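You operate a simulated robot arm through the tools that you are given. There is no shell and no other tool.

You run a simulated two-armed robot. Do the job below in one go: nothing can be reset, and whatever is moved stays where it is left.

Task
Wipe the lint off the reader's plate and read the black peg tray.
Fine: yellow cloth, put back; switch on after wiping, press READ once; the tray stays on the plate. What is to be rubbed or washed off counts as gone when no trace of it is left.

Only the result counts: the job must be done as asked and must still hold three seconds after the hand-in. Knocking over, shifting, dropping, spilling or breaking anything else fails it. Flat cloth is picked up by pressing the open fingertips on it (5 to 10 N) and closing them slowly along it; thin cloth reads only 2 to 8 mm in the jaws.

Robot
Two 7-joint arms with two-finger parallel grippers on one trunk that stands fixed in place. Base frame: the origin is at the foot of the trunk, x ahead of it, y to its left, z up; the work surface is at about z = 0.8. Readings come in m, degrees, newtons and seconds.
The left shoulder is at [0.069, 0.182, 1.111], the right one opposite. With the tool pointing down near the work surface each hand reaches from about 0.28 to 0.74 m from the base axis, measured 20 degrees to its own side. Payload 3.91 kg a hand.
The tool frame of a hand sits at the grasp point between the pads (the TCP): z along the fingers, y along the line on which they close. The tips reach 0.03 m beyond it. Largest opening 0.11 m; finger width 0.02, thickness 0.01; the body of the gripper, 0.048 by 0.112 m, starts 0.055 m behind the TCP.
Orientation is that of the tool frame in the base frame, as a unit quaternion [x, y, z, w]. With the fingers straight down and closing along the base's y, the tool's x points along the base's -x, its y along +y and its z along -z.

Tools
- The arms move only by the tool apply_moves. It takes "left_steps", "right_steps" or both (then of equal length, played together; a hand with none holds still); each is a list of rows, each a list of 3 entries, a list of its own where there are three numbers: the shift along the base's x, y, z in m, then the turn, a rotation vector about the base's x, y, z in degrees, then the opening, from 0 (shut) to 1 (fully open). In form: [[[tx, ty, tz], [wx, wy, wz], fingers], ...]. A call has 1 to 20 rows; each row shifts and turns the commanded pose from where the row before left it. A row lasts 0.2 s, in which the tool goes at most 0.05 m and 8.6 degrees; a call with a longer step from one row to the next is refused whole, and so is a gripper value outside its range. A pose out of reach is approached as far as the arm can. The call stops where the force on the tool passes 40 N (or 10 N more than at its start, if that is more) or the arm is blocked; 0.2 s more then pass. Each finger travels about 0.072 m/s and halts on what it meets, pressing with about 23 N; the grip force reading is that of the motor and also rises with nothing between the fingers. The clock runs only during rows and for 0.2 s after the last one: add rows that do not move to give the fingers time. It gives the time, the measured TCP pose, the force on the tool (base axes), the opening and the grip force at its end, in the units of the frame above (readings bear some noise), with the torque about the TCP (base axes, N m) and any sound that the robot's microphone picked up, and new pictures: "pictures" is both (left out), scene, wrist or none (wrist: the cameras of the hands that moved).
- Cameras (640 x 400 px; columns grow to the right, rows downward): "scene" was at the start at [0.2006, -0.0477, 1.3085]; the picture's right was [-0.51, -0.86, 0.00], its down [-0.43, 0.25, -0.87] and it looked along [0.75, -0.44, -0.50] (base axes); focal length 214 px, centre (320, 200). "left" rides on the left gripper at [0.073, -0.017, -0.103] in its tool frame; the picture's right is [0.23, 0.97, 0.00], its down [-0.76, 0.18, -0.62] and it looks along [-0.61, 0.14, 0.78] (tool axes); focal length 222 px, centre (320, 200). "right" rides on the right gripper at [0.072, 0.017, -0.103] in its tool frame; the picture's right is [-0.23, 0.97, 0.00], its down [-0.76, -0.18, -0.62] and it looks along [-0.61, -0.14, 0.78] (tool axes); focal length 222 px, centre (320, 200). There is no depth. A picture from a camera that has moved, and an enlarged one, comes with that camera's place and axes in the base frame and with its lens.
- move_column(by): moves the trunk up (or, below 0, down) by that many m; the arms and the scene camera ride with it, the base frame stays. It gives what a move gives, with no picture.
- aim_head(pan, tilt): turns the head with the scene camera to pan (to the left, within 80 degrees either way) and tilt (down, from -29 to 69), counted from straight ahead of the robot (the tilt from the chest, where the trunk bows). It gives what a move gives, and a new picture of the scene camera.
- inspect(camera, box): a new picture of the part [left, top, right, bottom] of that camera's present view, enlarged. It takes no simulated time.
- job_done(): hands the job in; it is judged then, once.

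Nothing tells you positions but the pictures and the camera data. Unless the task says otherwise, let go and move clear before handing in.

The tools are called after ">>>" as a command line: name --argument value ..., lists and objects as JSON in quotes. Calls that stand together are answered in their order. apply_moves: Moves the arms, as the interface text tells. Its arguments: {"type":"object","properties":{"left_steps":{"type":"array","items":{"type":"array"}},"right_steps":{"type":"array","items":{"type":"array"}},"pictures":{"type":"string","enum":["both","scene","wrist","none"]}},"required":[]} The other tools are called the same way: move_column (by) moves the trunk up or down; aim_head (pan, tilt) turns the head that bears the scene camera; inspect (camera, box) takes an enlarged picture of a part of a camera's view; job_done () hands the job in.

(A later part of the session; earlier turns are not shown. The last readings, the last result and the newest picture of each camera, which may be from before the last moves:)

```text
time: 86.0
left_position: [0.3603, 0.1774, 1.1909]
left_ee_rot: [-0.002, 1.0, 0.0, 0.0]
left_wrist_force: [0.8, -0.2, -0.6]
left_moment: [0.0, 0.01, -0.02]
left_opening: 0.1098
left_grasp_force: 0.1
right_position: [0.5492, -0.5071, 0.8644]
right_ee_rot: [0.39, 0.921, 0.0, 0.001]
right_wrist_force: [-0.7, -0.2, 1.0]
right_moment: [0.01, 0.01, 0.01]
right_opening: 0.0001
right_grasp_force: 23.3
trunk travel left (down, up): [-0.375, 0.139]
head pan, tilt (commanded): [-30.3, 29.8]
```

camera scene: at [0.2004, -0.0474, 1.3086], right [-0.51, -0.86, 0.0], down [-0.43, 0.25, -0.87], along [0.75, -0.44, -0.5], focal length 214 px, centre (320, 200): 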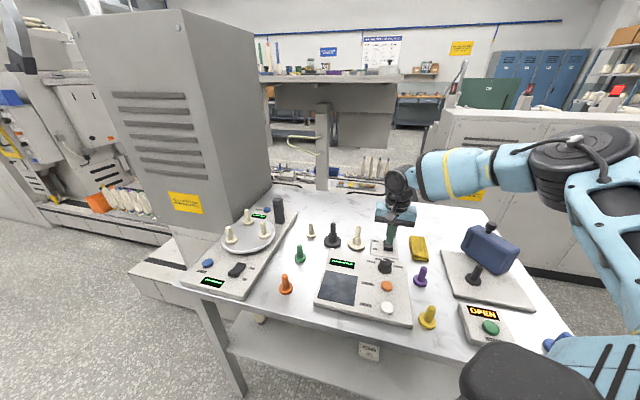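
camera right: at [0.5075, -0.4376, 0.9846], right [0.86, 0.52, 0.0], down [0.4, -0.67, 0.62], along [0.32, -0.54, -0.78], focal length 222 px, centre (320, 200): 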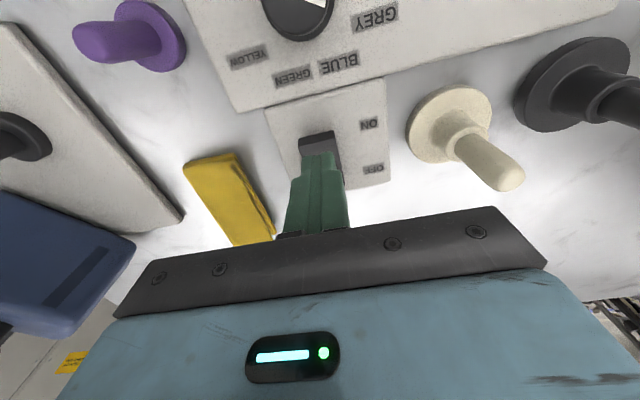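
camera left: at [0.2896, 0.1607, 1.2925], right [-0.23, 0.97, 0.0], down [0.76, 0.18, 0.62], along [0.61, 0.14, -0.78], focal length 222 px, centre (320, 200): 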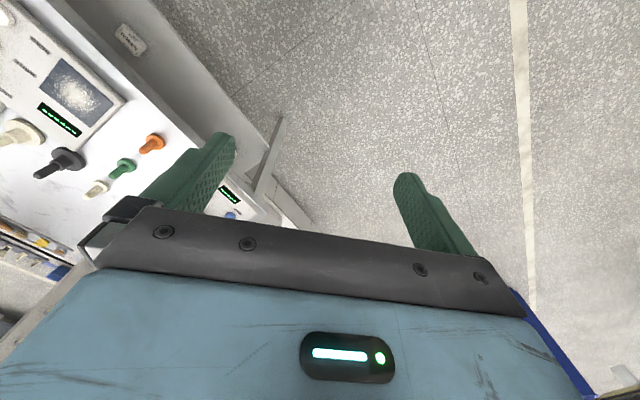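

>>> apply_moves --right_steps '[[[0, 0, -0.002], [0, 0, 0], 0], [[0, 0, -0.001], [0, 0, 0], 0], [[0, 0, 0], [0, 0, 0], 0]]' --pictures "none"

>>> inspect --camera "scene" --box '[360, 215, 420, 275]'

```text
time: 86.8
left_position: [0.3609, 0.1792, 1.1917]
left_ee_rot: [-0.001, 1.0, -0.001, 0.002]
left_wrist_force: [-0.2, 0.1, -0.3]
left_moment: [0.01, -0.04, -0.01]
left_opening: 0.1102
left_grasp_force: 0.1
right_position: [0.5483, -0.5076, 0.8625]
right_ee_rot: [0.39, 0.921, 0.0, 0.002]
right_wrist_force: [-1.6, -2.3, 14.3]
right_moment: [-0.17, -0.06, 0.02]
right_opening: 0.0
right_grasp_force: 22.9
trunk travel left (down, up): [-0.375, 0.139]
head pan, tilt (commanded): [-30.3, 29.8]
```

```text
6.67 times, centred on (390, 245) of scene
camera zoom: at [0.1993, -0.0469, 1.3089], right [-0.51, -0.86, 0.0], down [-0.43, 0.25, -0.87], along [0.75, -0.44, -0.5], focal length 1430 px, centre (-147, -100)
```

zoom: 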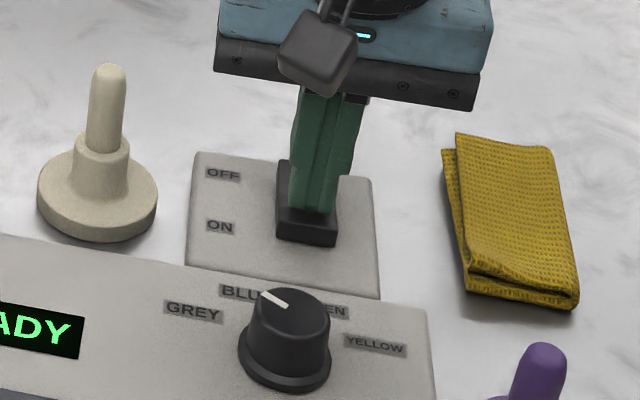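

The display now shows READY: the switch is on. I lift straight off and check it holds.

>>> apply_moves --right_steps '[[[0, 0, 0.01], [0, 0, 0], 0], [[0, 0, 0.03], [0, 0, 0], 0], [[0, 0, 0.04], [0, 0, 0], 0], [[0, 0, 0.04], [0, 0, 0], 0], [[0, 0, 0], [0, 0, 0], 0]]'

>>> inspect --camera "scene" --box '[300, 220, 420, 320]'

```text
time: 88.0
left_position: [0.3603, 0.1782, 1.191]
left_ee_rot: [-0.001, 1.0, 0.0, 0.0]
left_wrist_force: [-0.2, -0.1, -0.7]
left_moment: [0.01, 0.0, 0.04]
left_opening: 0.1099
left_grasp_force: 0.0
right_position: [0.5483, -0.5078, 0.9807]
right_ee_rot: [0.389, 0.921, 0.0, -0.001]
right_wrist_force: [0.4, -0.4, -0.3]
right_moment: [0.0, 0.03, -0.02]
right_opening: 0.0
right_grasp_force: 23.3
trunk travel left (down, up): [-0.375, 0.139]
head pan, tilt (commanded): [-30.3, 29.8]
camera scene: at [0.201, -0.0481, 1.3084], right [-0.51, -0.86, 0.0], down [-0.43, 0.25, -0.87], along [0.75, -0.44, -0.5], focal length 214 px, centre (320, 200)
camera right: at [0.5107, -0.4432, 1.0837], right [0.86, 0.52, 0.0], down [0.4, -0.67, 0.62], along [0.32, -0.53, -0.78], focal length 222 px, centre (320, 200)
```

scene: 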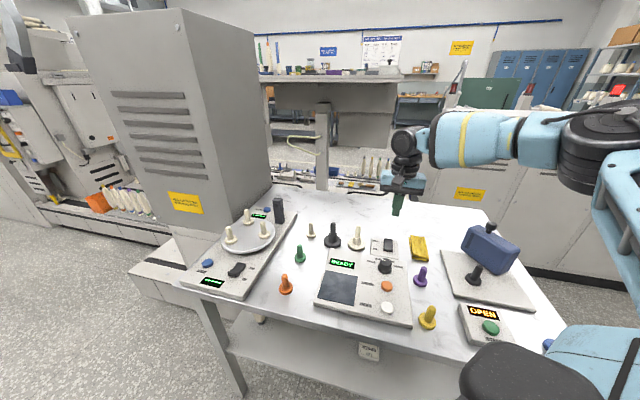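
right: 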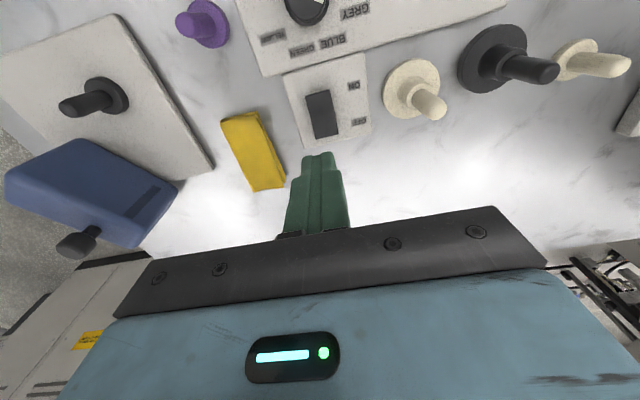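

```text
4.00 times, centred on (360, 270) of scene
camera zoom: at [0.201, -0.0481, 1.3084], right [-0.51, -0.86, 0.0], down [-0.43, 0.25, -0.87], along [0.75, -0.44, -0.5], focal length 858 px, centre (160, -80)
```

zoom: 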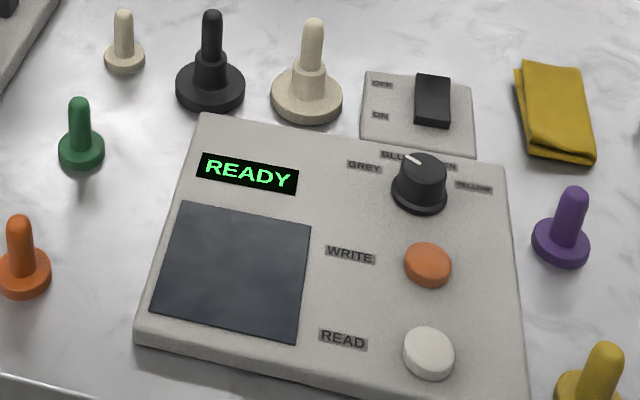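

READY is shown and everything else is undisturbed. Next I move above the black tray, near (0.68, -0.376), with the fingers open.

>>> apply_moves --right_steps '[[[0.026, 0.026, 0.01], [0, 0, 0], 0.3], [[0.026, 0.026, 0.01], [0, 0, 0], 0.6], [[0.026, 0.026, 0], [0, 0, 0], 0.6], [[0.027, 0.027, 0], [0, 0, 0], 0.6], [[0.026, 0.026, 0], [0, 0, 0], 0.6], [[0, 0, 0], [0, 0, 0], 0.6]]'

>>> inspect --camera "right" --box '[240, 20, 440, 180]'

>>> inspect --camera "scene" --box '[290, 180, 390, 270]'

```text
time: 89.4
left_position: [0.3595, 0.1792, 1.1919]
left_ee_rot: [-0.001, 1.0, 0.0, 0.001]
left_wrist_force: [-1.0, 0.9, 0.3]
left_moment: [-0.02, -0.01, 0.01]
left_opening: 0.1101
left_grasp_force: 0.1
right_position: [0.6651, -0.3896, 0.9999]
right_ee_rot: [0.389, 0.921, -0.002, 0.002]
right_wrist_force: [-0.1, -0.5, 0.2]
right_moment: [0.01, -0.03, -0.01]
right_opening: 0.066
right_grasp_force: 0.0
right hand out of reach, approached as far as the arm can: row 5
trunk travel left (down, up): [-0.375, 0.139]
head pan, tilt (commanded): [-30.3, 29.8]
camera scene: at [0.1995, -0.0468, 1.3088], right [-0.5, -0.86, 0.0], down [-0.43, 0.25, -0.87], along [0.75, -0.44, -0.5], focal length 214 px, centre (320, 200)
camera right: at [0.6273, -0.3248, 1.1047], right [0.86, 0.51, 0.0], down [0.4, -0.67, 0.63], along [0.32, -0.54, -0.78], focal length 222 px, centre (320, 200)
```

scene: 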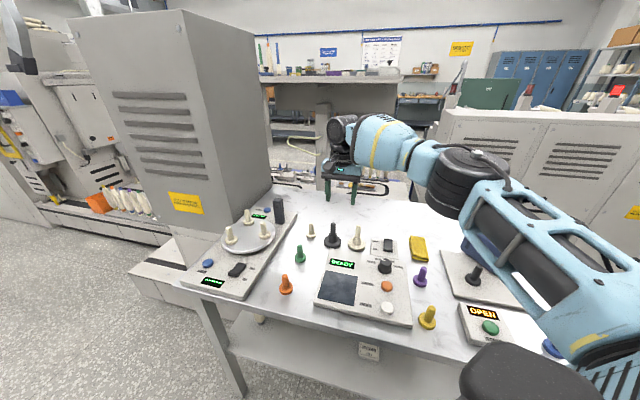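
right: 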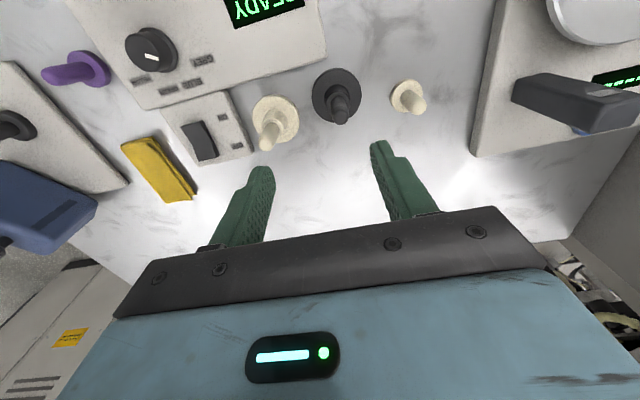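

```text
2.50 times, centred on (340, 100) of right
camera zoom: at [0.6273, -0.3248, 1.1047], right [0.86, 0.51, 0.0], down [0.4, -0.67, 0.63], along [0.32, -0.54, -0.78], focal length 555 px, centre (270, 450)
```

zoom: 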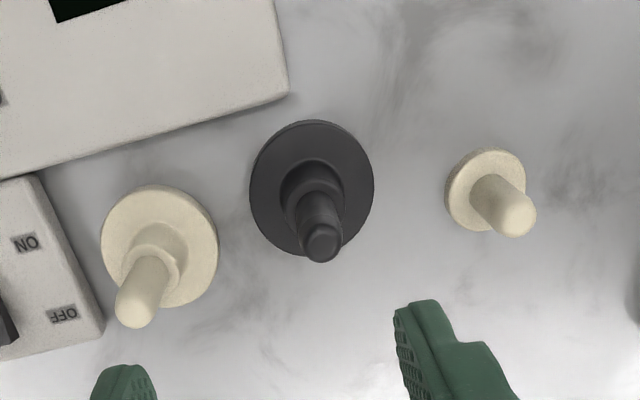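

```text
4.44 times, centred on (340, 225) of scene
camera zoom: at [0.1995, -0.0468, 1.3088], right [-0.5, -0.86, 0.0], down [-0.43, 0.25, -0.87], along [0.75, -0.44, -0.5], focal length 953 px, centre (231, 89)
```

zoom: 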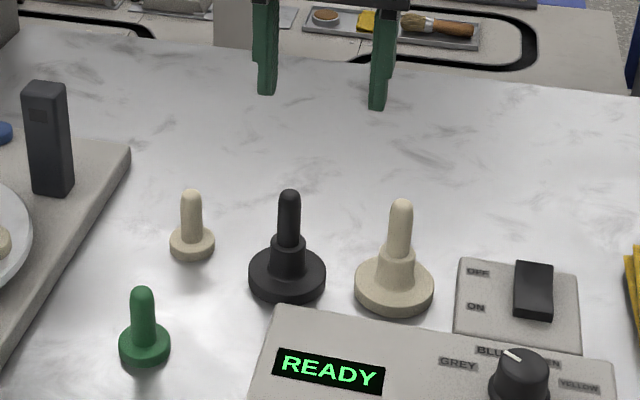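

The tray at (0.683, -0.3755) is just out of reach with a vertical tool. I will turn the closing axis tangential to the arm's reach and tilt the fingers outward by about 8°, which keeps the grip symmetric on the tray's collar.

>>> apply_moves --right_steps '[[[-0.03, 0.01, 0], [0, 0, 0], 0.6], [[0, 0, 0], [0, 0, 7.1], 0.6], [[0, 0, 0], [0, 0, 7.1], 0.6], [[0, 0, 0], [0, 0, 7.1], 0.6], [[0, 0, 0], [0, 0, 7], 0.6], [[0, 0, 0], [-1.2, -3.8, 0], 0.6], [[0, 0, 0], [-1.2, -3.8, 0], 0.6], [[0, 0, 0], [0, 0, 0], 0.6]]'

```text
time: 91.2
left_position: [0.3607, 0.1783, 1.1908]
left_ee_rot: [0.0, 1.0, 0.0, 0.0]
left_wrist_force: [0.8, 0.3, 0.0]
left_moment: [-0.01, -0.02, -0.01]
left_opening: 0.1101
left_grasp_force: 0.0
right_position: [0.6371, -0.3809, 1.0]
right_ee_rot: [0.152, 0.986, -0.012, 0.07]
right_wrist_force: [0.2, 1.3, 0.0]
right_moment: [0.0, -0.05, 0.02]
right_opening: 0.066
right_grasp_force: 0.1
trunk travel left (down, up): [-0.375, 0.139]
head pan, tilt (commanded): [-30.3, 29.8]
camera scene: at [0.2007, -0.0477, 1.3085], right [-0.51, -0.86, 0.0], down [-0.43, 0.25, -0.87], along [0.75, -0.44, -0.5], focal length 214 px, centre (320, 200)
camera right: at [0.5599, -0.3376, 1.0927], right [0.51, 0.86, 0.03], down [0.58, -0.37, 0.72], along [0.64, -0.35, -0.69], focal length 222 px, centre (320, 200)
```

scene: 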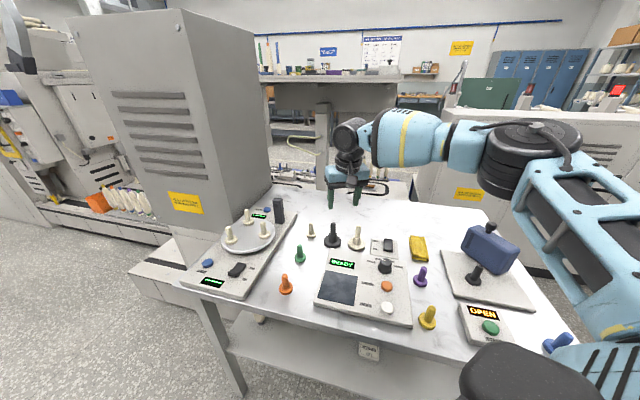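
right: 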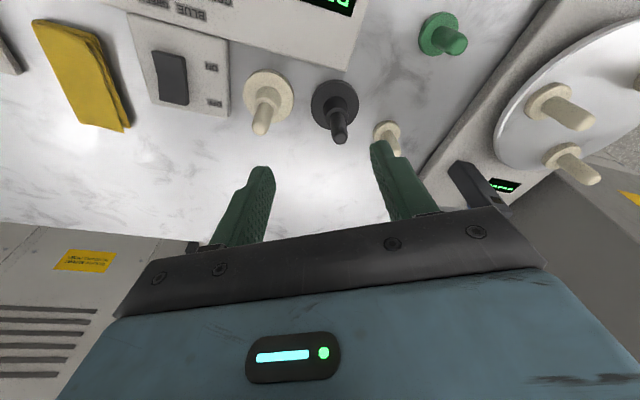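

The tilted pose is good. I move over the tray, keeping the tips above the peg, and check reach and alignment.

>>> apply_moves --right_steps '[[[0.02, 0.002, -0.03], [0, 0, 0], 0.6], [[0.02, 0.003, -0.03], [0, 0, 0], 0.6], [[0, 0, 0], [0, 0, 0], 0.6]]'

>>> inspect --camera "right" --box '[240, 60, 440, 220]'

>>> inspect --camera "scene" --box '[295, 190, 375, 260]'

```text
time: 92.0
left_position: [0.3604, 0.1784, 1.1921]
left_ee_rot: [-0.001, 1.0, 0.0, 0.0]
left_wrist_force: [-0.2, -0.8, 0.7]
left_moment: [0.0, 0.03, 0.02]
left_opening: 0.1097
left_grasp_force: 0.0
right_position: [0.6769, -0.3777, 0.9408]
right_ee_rot: [0.151, 0.986, -0.01, 0.069]
right_wrist_force: [-0.1, 0.3, 0.1]
right_moment: [0.04, 0.01, 0.03]
right_opening: 0.0661
right_grasp_force: 0.1
trunk travel left (down, up): [-0.375, 0.139]
head pan, tilt (commanded): [-30.3, 29.8]
camera scene: at [0.2001, -0.0478, 1.3086], right [-0.51, -0.86, 0.0], down [-0.43, 0.25, -0.87], along [0.75, -0.44, -0.5], focal length 214 px, centre (320, 200)
camera right: at [0.6006, -0.3346, 1.0329], right [0.51, 0.86, 0.03], down [0.58, -0.37, 0.72], along [0.64, -0.35, -0.69], focal length 222 px, centre (320, 200)
```

scene: 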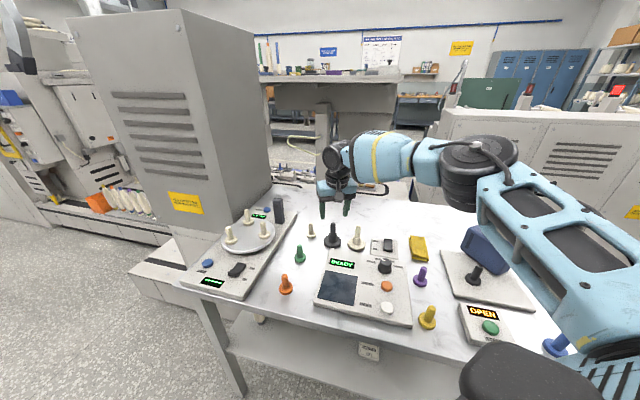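
right: 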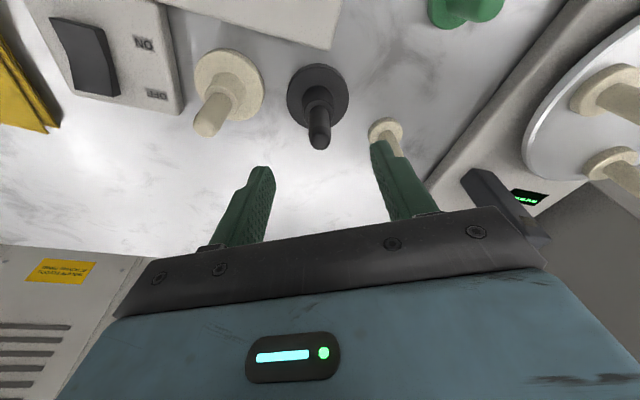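

```text
2.50 times, centred on (340, 140) of right
camera zoom: at [0.6006, -0.3346, 1.0329], right [0.51, 0.86, 0.03], down [0.58, -0.37, 0.72], along [0.64, -0.35, -0.69], focal length 555 px, centre (270, 350)
```

zoom: 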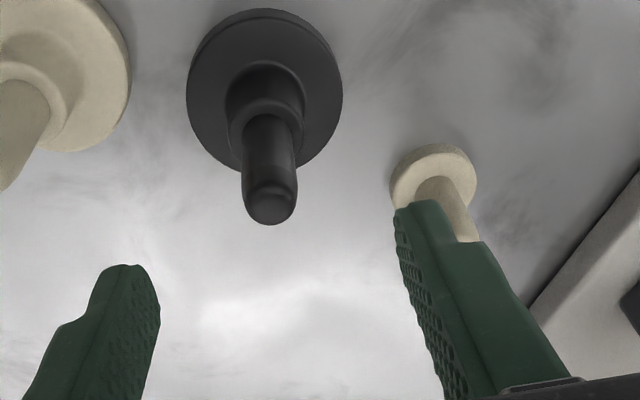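

```text
5.71 times, centred on (335, 225) of scene
camera zoom: at [0.2001, -0.0478, 1.3086], right [-0.51, -0.86, 0.0], down [-0.43, 0.25, -0.87], along [0.75, -0.44, -0.5], focal length 1226 px, centre (234, 57)
```

zoom: 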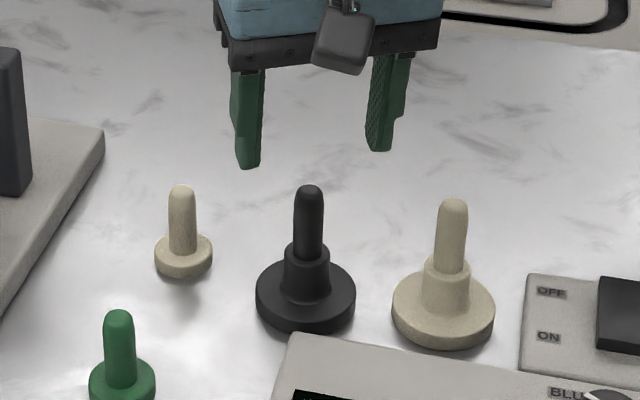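

The tray axis is at about (0.681, -0.376) and the hand can reach it. I centre and descend around the peg to collar height.

>>> apply_moves --right_steps '[[[0.004, 0, -0.02], [0, 0, 0], 0.6], [[0, 0, -0.03], [0, 0, 0], 0.6], [[0, 0, -0.025], [0, 0, 0], 0.6], [[0, 0, 0], [0, 0, 0], 0.6]]'

>>> inspect --camera "right" --box '[220, 100, 420, 260]'

>>> inspect --camera "scene" --box '[295, 190, 375, 260]'

```text
time: 93.0
left_position: [0.3618, 0.1786, 1.1912]
left_ee_rot: [-0.001, 1.0, 0.0, 0.0]
left_wrist_force: [0.3, 0.0, -0.7]
left_moment: [0.01, 0.0, 0.04]
left_opening: 0.11
left_grasp_force: 0.1
right_position: [0.6822, -0.376, 0.865]
right_ee_rot: [0.152, 0.986, -0.011, 0.07]
right_wrist_force: [-0.2, 0.3, -0.2]
right_moment: [0.01, -0.03, -0.04]
right_opening: 0.0659
right_grasp_force: 0.0
trunk travel left (down, up): [-0.375, 0.139]
head pan, tilt (commanded): [-30.3, 29.8]
camera scene: at [0.2004, -0.0476, 1.3086], right [-0.51, -0.86, 0.0], down [-0.43, 0.25, -0.87], along [0.75, -0.44, -0.5], focal length 214 px, centre (320, 200)
camera right: at [0.6053, -0.3337, 0.9576], right [0.51, 0.86, 0.03], down [0.58, -0.37, 0.72], along [0.63, -0.35, -0.69], focal length 222 px, centre (320, 200)
```

scene: 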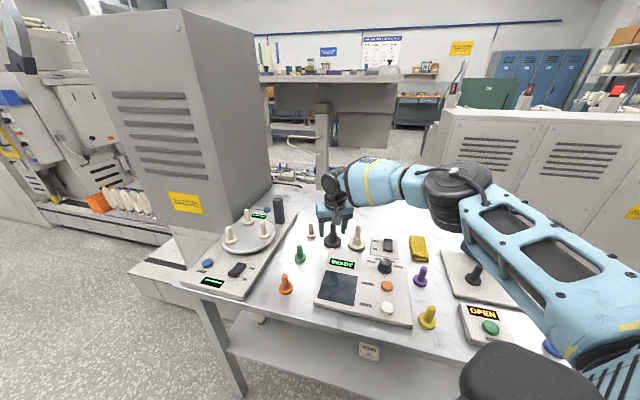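
right: 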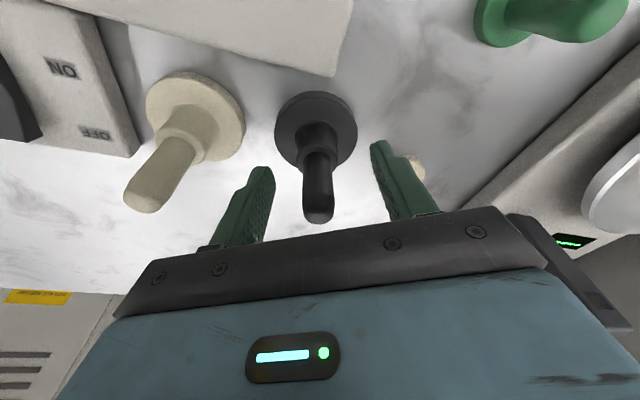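

```text
2.50 times, centred on (320, 180) of right
camera zoom: at [0.6053, -0.3337, 0.9576], right [0.51, 0.86, 0.03], down [0.58, -0.37, 0.72], along [0.63, -0.35, -0.69], focal length 555 px, centre (320, 250)
```

zoom: 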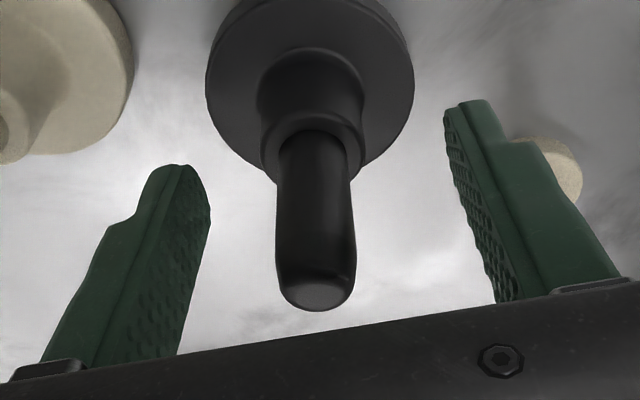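

```text
5.71 times, centred on (335, 225) of scene
camera zoom: at [0.2004, -0.0476, 1.3086], right [-0.51, -0.86, 0.0], down [-0.43, 0.25, -0.87], along [0.75, -0.44, -0.5], focal length 1226 px, centre (234, 57)
```

zoom: 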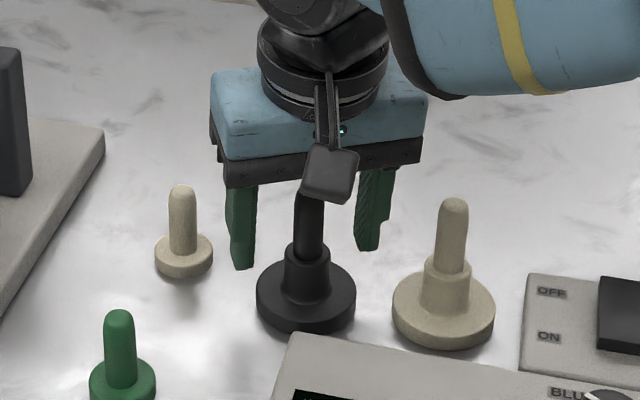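

The peg sits centrally between the fingers. I descend the last 14 mm and close gently on the collar.

>>> apply_moves --right_steps '[[[0, 0, -0.008], [0, 0, 0], 0.6], [[0, 0, -0.006], [0, 0, 0], 0.6], [[0, 0, 0], [0, 0, 0], 0.55], [[0, 0, 0], [0, 0, 0], 0.5], [[0, 0, 0], [0, 0, 0], 0.45], [[0, 0, 0], [0, 0, 0], 0.4], [[0, 0, 0], [0, 0, 0], 0.36], [[0, 0, 0], [0, 0, 0], 0.32]]' --pictures "none"

>>> inspect --camera "right" --box '[220, 100, 420, 260]'

>>> inspect --camera "scene" --box '[295, 190, 375, 260]'

```text
time: 94.8
left_position: [0.3608, 0.1785, 1.1909]
left_ee_rot: [-0.001, 1.0, 0.0, 0.0]
left_wrist_force: [0.0, -1.2, 0.0]
left_moment: [0.01, 0.04, 0.01]
left_opening: 0.1099
left_grasp_force: 0.0
right_position: [0.6807, -0.3752, 0.8516]
right_ee_rot: [0.151, 0.986, -0.011, 0.07]
right_wrist_force: [0.2, 0.5, 0.9]
right_moment: [-0.01, 0.04, -0.02]
right_opening: 0.0353
right_grasp_force: 0.1
trunk travel left (down, up): [-0.375, 0.139]
head pan, tilt (commanded): [-30.3, 29.8]
```

```text
2.50 times, centred on (320, 180) of right
camera zoom: at [0.604, -0.3324, 0.9438], right [0.51, 0.86, 0.03], down [0.58, -0.37, 0.72], along [0.63, -0.35, -0.69], focal length 555 px, centre (320, 250)
```

zoom: 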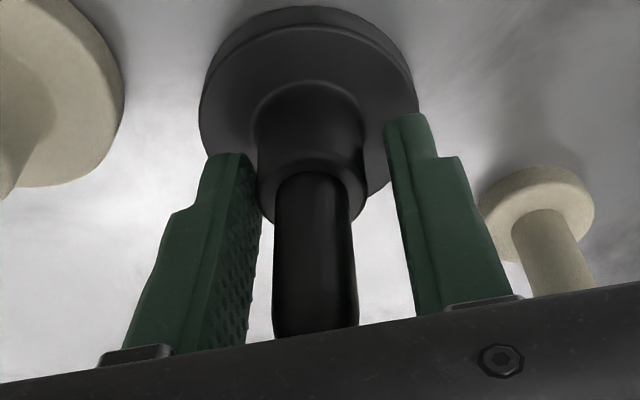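

```text
5.71 times, centred on (335, 225) of scene
camera zoom: at [0.2006, -0.0477, 1.3085], right [-0.51, -0.86, 0.0], down [-0.43, 0.25, -0.87], along [0.75, -0.44, -0.5], focal length 1226 px, centre (234, 57)
```

zoom: 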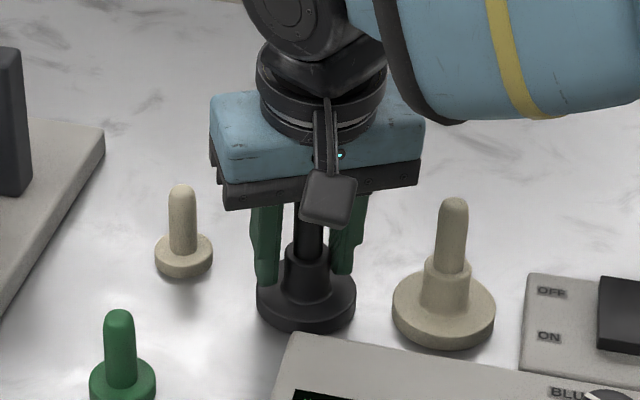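

The tray is about 2 to 3 mm off-centre between the fingers; I shift slightly and close fully.

>>> apply_moves --right_steps '[[[-0.0006, -0.0019, 0], [0, 0, 0], 0.32], [[0, 0, 0], [0, 0, 0], 0.28], [[0, 0, 0], [0, 0, 0], 0.24], [[0, 0, 0], [0, 0, 0], 0.2], [[0, 0, 0], [0, 0, 0], 0.12], [[0, 0, 0], [0, 0, 0], 0.05], [[0, 0, 0], [0, 0, 0], 0.0], [[0, 0, 0], [0, 0, 0], 0.0]]' --pictures "none"

>>> inspect --camera "right" --box '[220, 100, 420, 260]'

>>> inspect --camera "scene" --box '[295, 190, 375, 260]'

```text
time: 96.6
left_position: [0.3602, 0.1779, 1.1905]
left_ee_rot: [-0.001, 1.0, -0.001, 0.0]
left_wrist_force: [0.8, 0.1, -0.1]
left_moment: [0.01, 0.01, 0.0]
left_opening: 0.1099
left_grasp_force: 0.1
right_position: [0.6807, -0.3769, 0.8513]
right_ee_rot: [0.152, 0.986, -0.011, 0.07]
right_wrist_force: [0.1, 0.2, 0.3]
right_moment: [0.1, -0.05, 0.05]
right_opening: 0.0267
right_grasp_force: 22.9
trunk travel left (down, up): [-0.375, 0.139]
head pan, tilt (commanded): [-30.3, 29.8]
```

```text
2.50 times, centred on (320, 180) of right
camera zoom: at [0.6035, -0.3344, 0.9438], right [0.51, 0.86, 0.03], down [0.58, -0.37, 0.72], along [0.63, -0.35, -0.69], focal length 555 px, centre (320, 250)
```

zoom: 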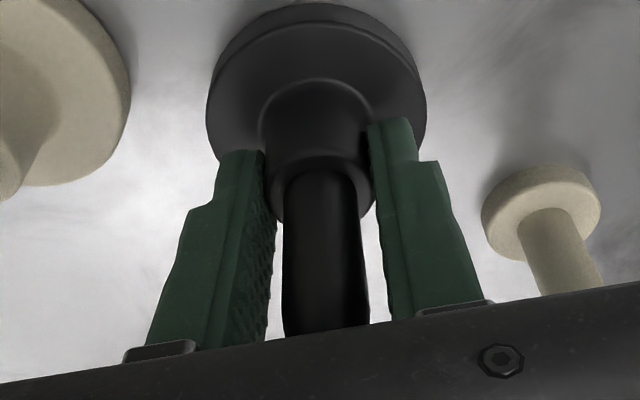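

```text
5.71 times, centred on (335, 225) of scene
camera zoom: at [0.2005, -0.0477, 1.3085], right [-0.51, -0.86, 0.0], down [-0.43, 0.25, -0.87], along [0.75, -0.44, -0.5], focal length 1226 px, centre (234, 57)
```

zoom: 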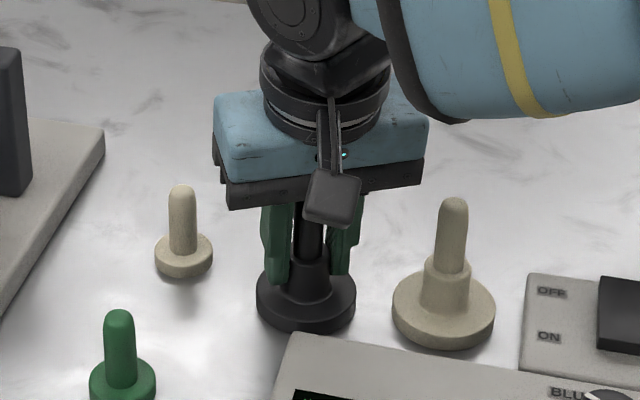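

Held at 27 mm with a 23 N grip. I lift slowly and check.

>>> apply_moves --right_steps '[[[0, 0, 0.004], [0, 0, 0], 0.0], [[0, 0, 0.008], [0, 0, 0], 0.0], [[0, 0, 0.015], [0, 0, 0], 0.0], [[0, 0, 0.02], [0, 0, 0], 0.0], [[0, 0, 0.02], [0, 0, 0], 0.0], [[0, 0, 0.02], [0, 0, 0], 0.0], [[0, 0, 0], [0, 0, 0], 0.0]]'

>>> inspect --camera "scene" --box '[295, 170, 395, 260]'

```text
time: 98.2
left_position: [0.3616, 0.1777, 1.191]
left_ee_rot: [-0.001, 1.0, 0.0, 0.0]
left_wrist_force: [1.3, 0.7, -0.3]
left_moment: [0.02, -0.02, -0.02]
left_opening: 0.11
left_grasp_force: 0.0
right_position: [0.6795, -0.3764, 0.9376]
right_ee_rot: [0.152, 0.986, -0.012, 0.069]
right_wrist_force: [0.3, 0.8, 0.0]
right_moment: [0.01, 0.01, 0.0]
right_opening: 0.0267
right_grasp_force: 23.6
trunk travel left (down, up): [-0.375, 0.139]
head pan, tilt (commanded): [-30.3, 29.8]
camera scene: at [0.2009, -0.0479, 1.3084], right [-0.51, -0.86, 0.0], down [-0.43, 0.25, -0.87], along [0.75, -0.44, -0.5], focal length 214 px, centre (320, 200)
camera right: at [0.6028, -0.3341, 1.0299], right [0.51, 0.86, 0.03], down [0.58, -0.37, 0.72], along [0.63, -0.35, -0.69], focal length 222 px, centre (320, 200)
```

scene: 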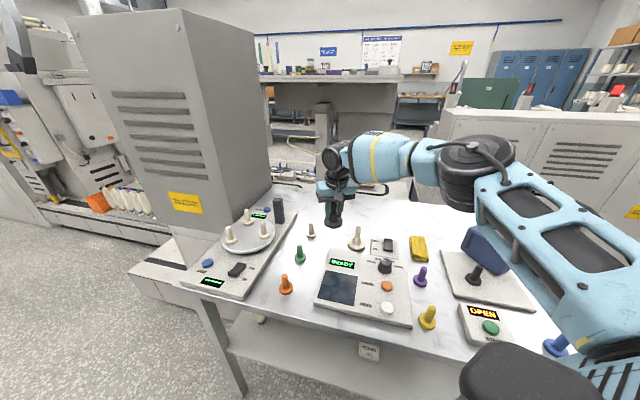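
right: 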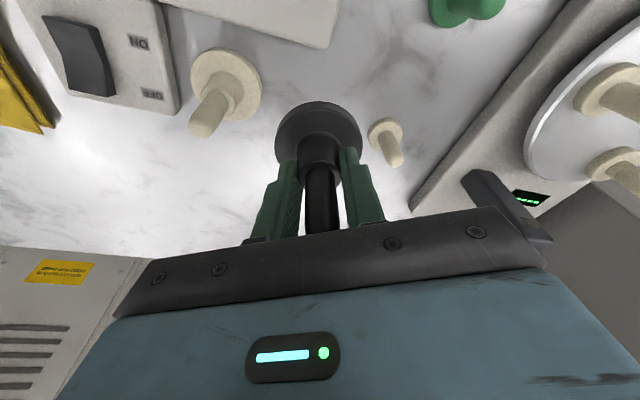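

```text
4.44 times, centred on (345, 215) of scene
camera zoom: at [0.2009, -0.0479, 1.3084], right [-0.51, -0.86, 0.0], down [-0.43, 0.25, -0.87], along [0.75, -0.44, -0.5], focal length 953 px, centre (209, 133)
```

zoom: 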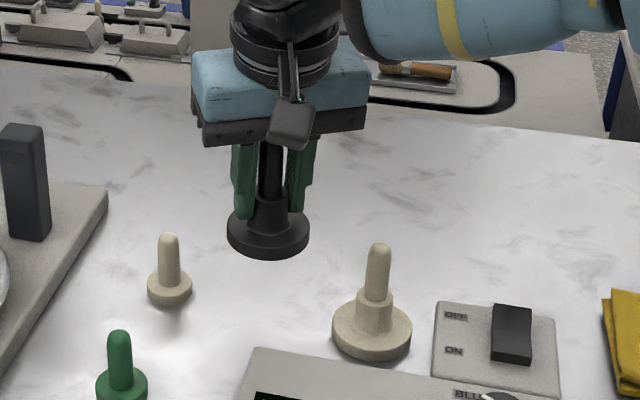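

The tray is upright in the grip. I carry it over the plate centre at the same tilt.

>>> apply_moves --right_steps '[[[-0.02, 0.011, 0], [0, 0, 0], 0.0], [[-0.03, 0.016, 0], [0, 0, 0], 0.0], [[-0.033, 0.018, 0], [0, 0, 0], 0.0], [[-0.033, 0.018, 0], [0, 0, 0], 0.0], [[-0.033, 0.018, 0], [0, 0, 0], 0.0], [[-0.024, 0.013, 0], [0, 0, 0], 0.0], [[0, 0, 0], [0, 0, 0], 0.0]]'

>>> inspect --camera "scene" --box '[310, 220, 390, 310]'

>>> inspect --camera "right" --box '[180, 0, 460, 220]'

```text
time: 99.8
left_position: [0.3609, 0.1773, 1.189]
left_ee_rot: [0.0, 1.0, 0.0, 0.001]
left_wrist_force: [0.3, 0.2, 0.0]
left_moment: [0.01, -0.02, 0.0]
left_opening: 0.11
left_grasp_force: 0.0
right_position: [0.5064, -0.283, 0.9386]
right_ee_rot: [0.153, 0.986, -0.011, 0.069]
right_wrist_force: [0.6, 0.2, -0.8]
right_moment: [0.0, 0.02, -0.04]
right_opening: 0.0265
right_grasp_force: 23.0
trunk travel left (down, up): [-0.375, 0.139]
head pan, tilt (commanded): [-30.3, 29.8]
camera scene: at [0.2008, -0.0479, 1.3084], right [-0.51, -0.86, 0.0], down [-0.43, 0.25, -0.87], along [0.75, -0.44, -0.5], focal length 214 px, centre (320, 200)
camera right: at [0.4296, -0.2399, 1.0311], right [0.51, 0.86, 0.03], down [0.58, -0.37, 0.72], along [0.63, -0.35, -0.69], focal length 222 px, centre (320, 200)
```

scene: 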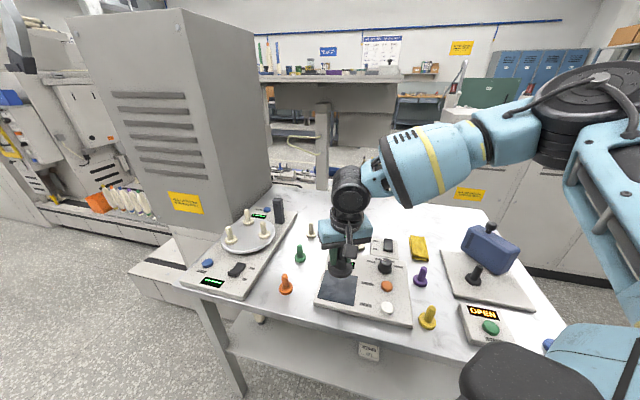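
right: 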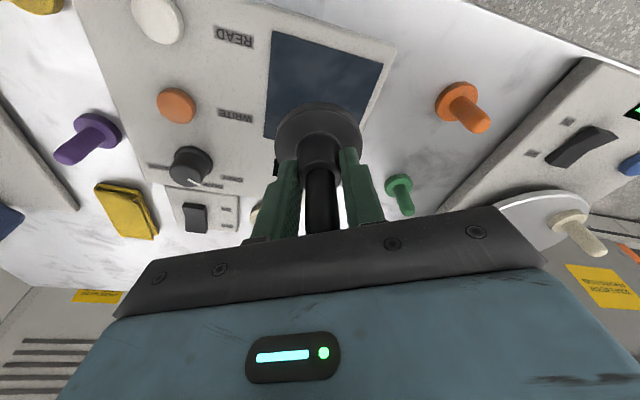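

```text
4.44 times, centred on (350, 265) of scene
camera zoom: at [0.2008, -0.0479, 1.3084], right [-0.51, -0.86, 0.0], down [-0.43, 0.25, -0.87], along [0.75, -0.44, -0.5], focal length 953 px, centre (187, -89)
```

zoom: 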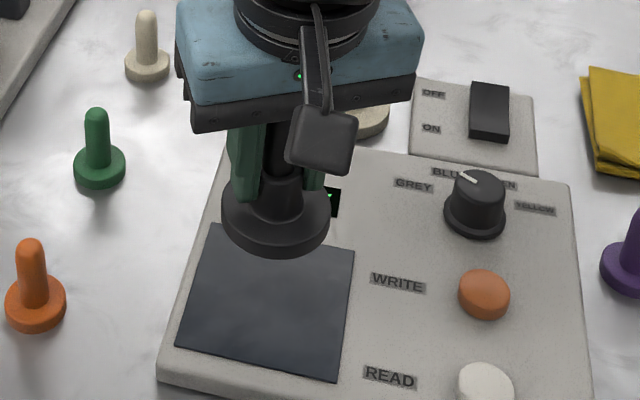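

```text
1.82 times, centred on (320, 110) of right
camera zoom: at [0.4296, -0.2399, 1.0311], right [0.51, 0.86, 0.03], down [0.58, -0.37, 0.72], along [0.63, -0.35, -0.69], focal length 404 px, centre (320, 364)
```

zoom: 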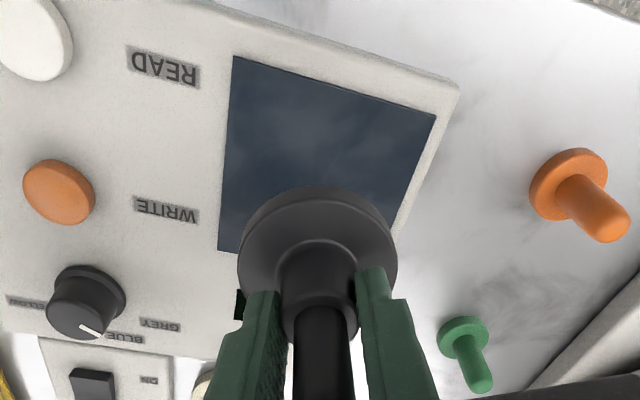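

Positioned over the plate. I lower to about 1 cm above it and check the alignment.

>>> apply_moves --right_steps '[[[0, 0, -0.02], [0, 0, 0], 0.0], [[0, 0, -0.02], [0, 0, 0], 0.0], [[0, 0, -0.015], [0, 0, 0], 0.0], [[0, 0, 0], [0, 0, 0], 0.0]]' --pictures "none"

>>> inspect --camera "scene" --box '[310, 240, 380, 310]'

>>> inspect --camera "right" --box '[180, 0, 460, 220]'

```text
time: 100.8
left_position: [0.3604, 0.1777, 1.19]
left_ee_rot: [-0.001, 1.0, 0.0, 0.0]
left_wrist_force: [0.0, 0.3, -0.1]
left_moment: [0.0, -0.03, -0.02]
left_opening: 0.1099
left_grasp_force: 0.1
right_position: [0.5078, -0.2835, 0.8841]
right_ee_rot: [0.152, 0.986, -0.011, 0.07]
right_wrist_force: [0.6, -0.9, -0.5]
right_moment: [0.02, 0.02, 0.0]
right_opening: 0.0266
right_grasp_force: 23.1
trunk travel left (down, up): [-0.375, 0.139]
head pan, tilt (commanded): [-30.3, 29.8]
```

```text
5.71 times, centred on (345, 275) of scene
camera zoom: at [0.2004, -0.0477, 1.3086], right [-0.51, -0.86, 0.0], down [-0.43, 0.25, -0.87], along [0.75, -0.44, -0.5], focal length 1226 px, centre (177, -229)
```

zoom: 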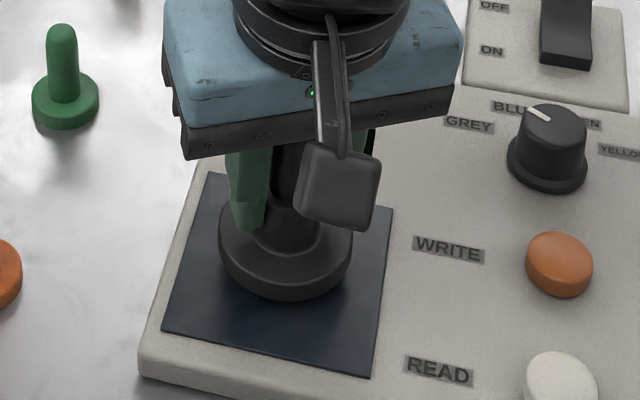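

```text
1.82 times, centred on (320, 110) of right
camera zoom: at [0.431, -0.2405, 0.9763], right [0.51, 0.86, 0.03], down [0.58, -0.37, 0.72], along [0.64, -0.35, -0.69], focal length 404 px, centre (320, 364)
```

zoom: 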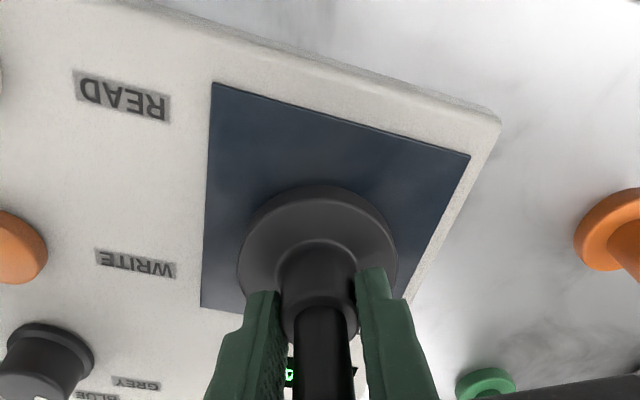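

It will land almost exactly at the plate's centre. I lower it the rest of the way slowly.

>>> apply_moves --right_steps '[[[0, 0, -0.006], [0, 0, 0], 0.0], [[0, 0, -0.003], [0, 0, 0], 0.0], [[0, 0, -0.001], [0, 0, 0], 0.0], [[0, 0, 0], [0, 0, 0], 0.0]]' --pictures "none"

```text
time: 101.8
left_position: [0.3605, 0.1791, 1.1909]
left_ee_rot: [-0.001, 1.0, 0.0, 0.0]
left_wrist_force: [-0.3, 0.3, -0.1]
left_moment: [-0.04, 0.01, -0.04]
left_opening: 0.1099
left_grasp_force: 0.0
right_position: [0.5072, -0.282, 0.8737]
right_ee_rot: [0.152, 0.986, -0.011, 0.069]
right_wrist_force: [-0.5, -0.5, -0.6]
right_moment: [0.02, 0.02, -0.02]
right_opening: 0.0267
right_grasp_force: 23.1
trunk travel left (down, up): [-0.375, 0.139]
head pan, tilt (commanded): [-30.3, 29.8]
```

>>> apply_moves --right_steps '[[[0, 0, -0.001], [0, 0, 0], 0.0], [[0, 0, -0.0008], [0, 0, 0], 0.0], [[0, 0, 0], [0, 0, 0], 0.0]]' --pictures "none"

```text
time: 102.6
left_position: [0.3603, 0.1796, 1.1899]
left_ee_rot: [0.0, 1.0, 0.0, 0.001]
left_wrist_force: [0.4, -0.4, 0.1]
left_moment: [0.02, -0.03, 0.02]
left_opening: 0.11
left_grasp_force: 0.0
right_position: [0.5073, -0.2827, 0.8713]
right_ee_rot: [0.152, 0.986, -0.011, 0.069]
right_wrist_force: [-0.1, -0.1, 0.3]
right_moment: [0.03, 0.03, -0.01]
right_opening: 0.0266
right_grasp_force: 23.3
trunk travel left (down, up): [-0.375, 0.139]
head pan, tilt (commanded): [-30.3, 29.8]
```

>>> apply_moves --right_steps '[[[0, 0, -0.0008], [0, 0, 0], 0.0], [[0, 0, 0], [0, 0, 0], 0.0]]' --pictures "none"

>>> inspect --camera "scene" --box '[310, 240, 380, 310]'

```text
time: 103.2
left_position: [0.3599, 0.1783, 1.1906]
left_ee_rot: [-0.001, 1.0, 0.0, 0.0]
left_wrist_force: [1.1, -0.8, -0.1]
left_moment: [0.03, 0.01, 0.02]
left_opening: 0.1099
left_grasp_force: 0.0
right_position: [0.506, -0.2821, 0.8703]
right_ee_rot: [0.152, 0.986, -0.01, 0.07]
right_wrist_force: [0.7, -1.0, 6.3]
right_moment: [-0.03, 0.06, 0.0]
right_opening: 0.0265
right_grasp_force: 22.4
trunk travel left (down, up): [-0.375, 0.139]
head pan, tilt (commanded): [-30.3, 29.8]
```

```text
5.71 times, centred on (345, 275) of scene
camera zoom: at [0.2002, -0.0475, 1.3086], right [-0.51, -0.86, 0.0], down [-0.43, 0.25, -0.87], along [0.75, -0.44, -0.5], focal length 1226 px, centre (177, -229)
```

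zoom: 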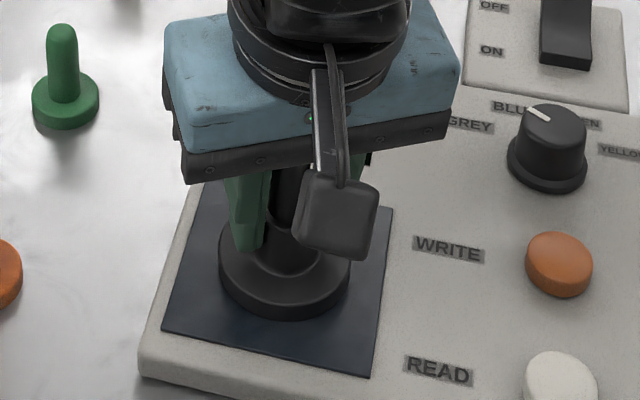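

The tray rests flat on the plate with about 6 N. I relax the pressure, open, and lift away.

>>> apply_moves --right_steps '[[[0, 0, 0.0005], [0, 0, 0], 0.1], [[0, 0, 0], [0, 0, 0], 0.25], [[0, 0, 0], [0, 0, 0], 0.35], [[0, 0, 0], [0, 0, 0], 0.5], [[0, 0, 0], [0, 0, 0], 0.6], [[0, 0, 0.01], [0, 0, 0], 0.6], [[0, 0, 0.03], [0, 0, 0], 0.6], [[0, 0, 0.04], [0, 0, 0], 0.6], [[0, 0, 0.04], [0, 0, 0], 0.6], [[0, 0, 0], [0, 0, 0], 0.6]]'

>>> inspect --camera "scene" --box '[300, 220, 420, 320]'

```text
time: 105.4
left_position: [0.3618, 0.1777, 1.1903]
left_ee_rot: [-0.001, 1.0, 0.0, -0.001]
left_wrist_force: [0.8, -0.1, 0.9]
left_moment: [-0.01, 0.05, 0.0]
left_opening: 0.11
left_grasp_force: 0.1
right_position: [0.5079, -0.2837, 0.9924]
right_ee_rot: [0.152, 0.986, -0.011, 0.07]
right_wrist_force: [-0.1, -0.2, 0.3]
right_moment: [0.0, -0.01, 0.01]
right_opening: 0.0661
right_grasp_force: 0.0
trunk travel left (down, up): [-0.375, 0.139]
head pan, tilt (commanded): [-30.3, 29.8]
camera scene: at [0.201, -0.0479, 1.3084], right [-0.51, -0.86, 0.0], down [-0.43, 0.25, -0.87], along [0.75, -0.44, -0.5], focal length 214 px, centre (320, 200)
camera right: at [0.4304, -0.2411, 1.0847], right [0.51, 0.86, 0.03], down [0.58, -0.37, 0.72], along [0.63, -0.35, -0.69], focal length 222 px, centre (320, 200)
```

scene: 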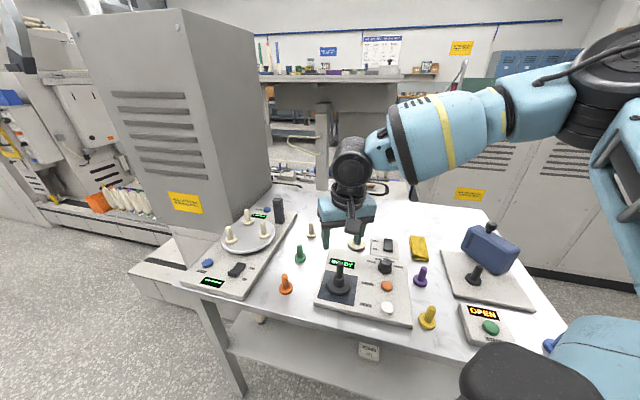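
right: 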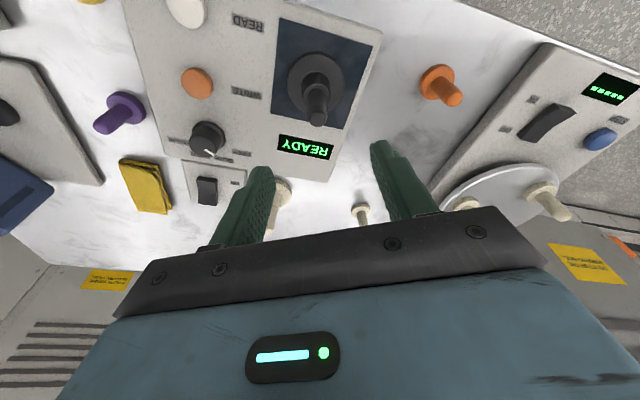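

```text
4.00 times, centred on (360, 270) of scene
camera zoom: at [0.201, -0.0479, 1.3084], right [-0.51, -0.86, 0.0], down [-0.43, 0.25, -0.87], along [0.75, -0.44, -0.5], focal length 858 px, centre (160, -80)
```

zoom: 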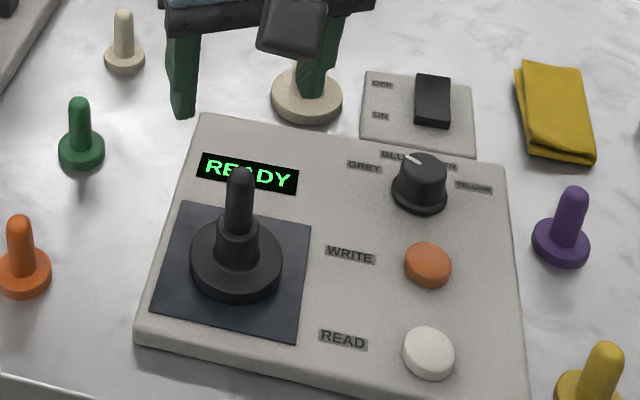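

The tray is centred on the plate and the display says READY. I straighten the tool, close the fingers and move above the white READ button near (0.398, -0.350).

>>> apply_moves --right_steps '[[[-0.022, -0.013, 0], [0, 0, 0], 0.3], [[-0.022, -0.013, 0], [0, 0, 0], 0.0], [[-0.022, -0.013, 0], [1.2, 3.8, 0], 0.0], [[-0.022, -0.014, 0], [1.2, 3.8, 0], 0.0], [[-0.022, -0.014, 0], [0, 0, 0], 0.0], [[0, 0, -0.04], [0, 0, 0], 0.0], [[0, 0, -0.03], [0, 0, 0], 0.0], [[0, 0, 0], [0, 0, 0], 0.0]]'

>>> inspect --camera "scene" --box '[350, 250, 430, 330]'

>>> inspect --camera "right" --box '[220, 40, 420, 220]'

```text
time: 107.2
left_position: [0.3611, 0.1785, 1.191]
left_ee_rot: [0.0, 1.0, 0.0, 0.0]
left_wrist_force: [-0.3, 0.4, 0.0]
left_moment: [-0.01, -0.01, -0.04]
left_opening: 0.1101
left_grasp_force: 0.0
right_position: [0.3971, -0.3495, 0.9186]
right_ee_rot: [0.152, 0.988, 0.0, 0.001]
right_wrist_force: [0.5, -0.6, 0.5]
right_moment: [-0.02, -0.01, 0.03]
right_opening: 0.0002
right_grasp_force: 22.6
trunk travel left (down, up): [-0.375, 0.139]
head pan, tilt (commanded): [-30.3, 29.8]
camera scene: at [0.2007, -0.0476, 1.3085], right [-0.51, -0.86, 0.0], down [-0.43, 0.25, -0.87], along [0.75, -0.44, -0.5], focal length 214 px, centre (320, 200)
camera right: at [0.3338, -0.3107, 1.0227], right [0.51, 0.86, 0.0], down [0.67, -0.4, 0.62], along [0.54, -0.32, -0.78], focal length 222 px, centre (320, 200)
```

scene: 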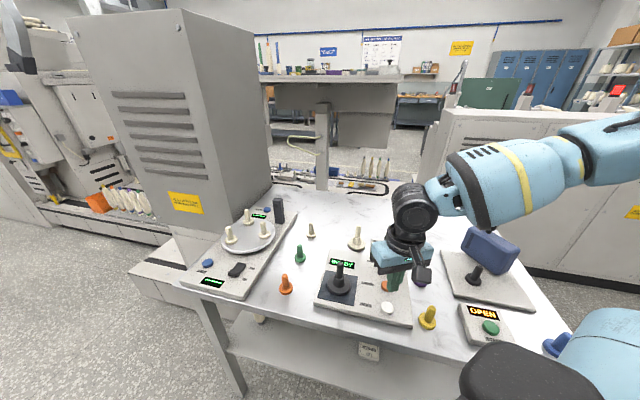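
right: 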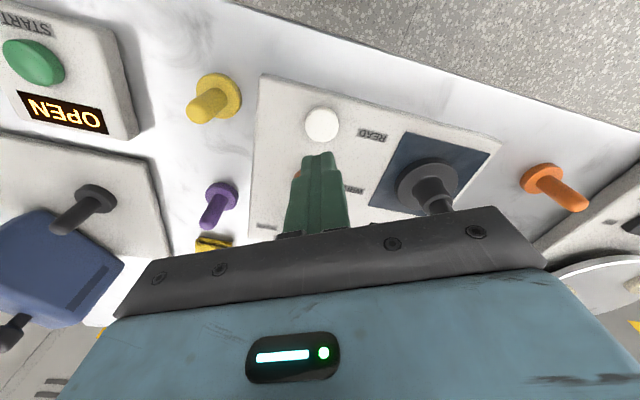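

```text
5.00 times, centred on (390, 290) of scene
camera zoom: at [0.2007, -0.0476, 1.3085], right [-0.51, -0.86, 0.0], down [-0.43, 0.25, -0.87], along [0.75, -0.44, -0.5], focal length 1072 px, centre (-30, -250)
```

zoom: 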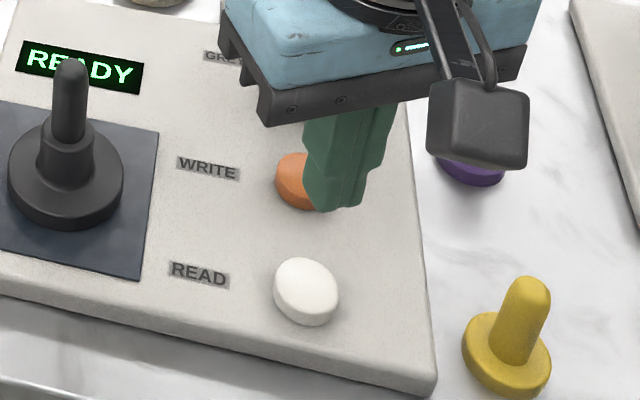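

```text
2.22 times, centred on (320, 130) of right
camera zoom: at [0.3338, -0.3107, 1.0227], right [0.51, 0.86, 0.0], down [0.67, -0.4, 0.62], along [0.54, -0.32, -0.78], focal length 494 px, centre (320, 356)
```

zoom: 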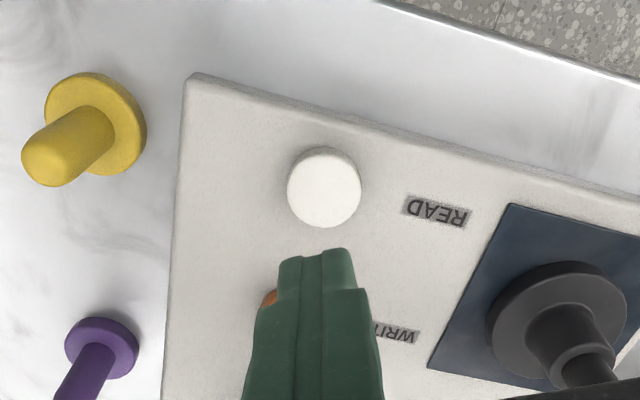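

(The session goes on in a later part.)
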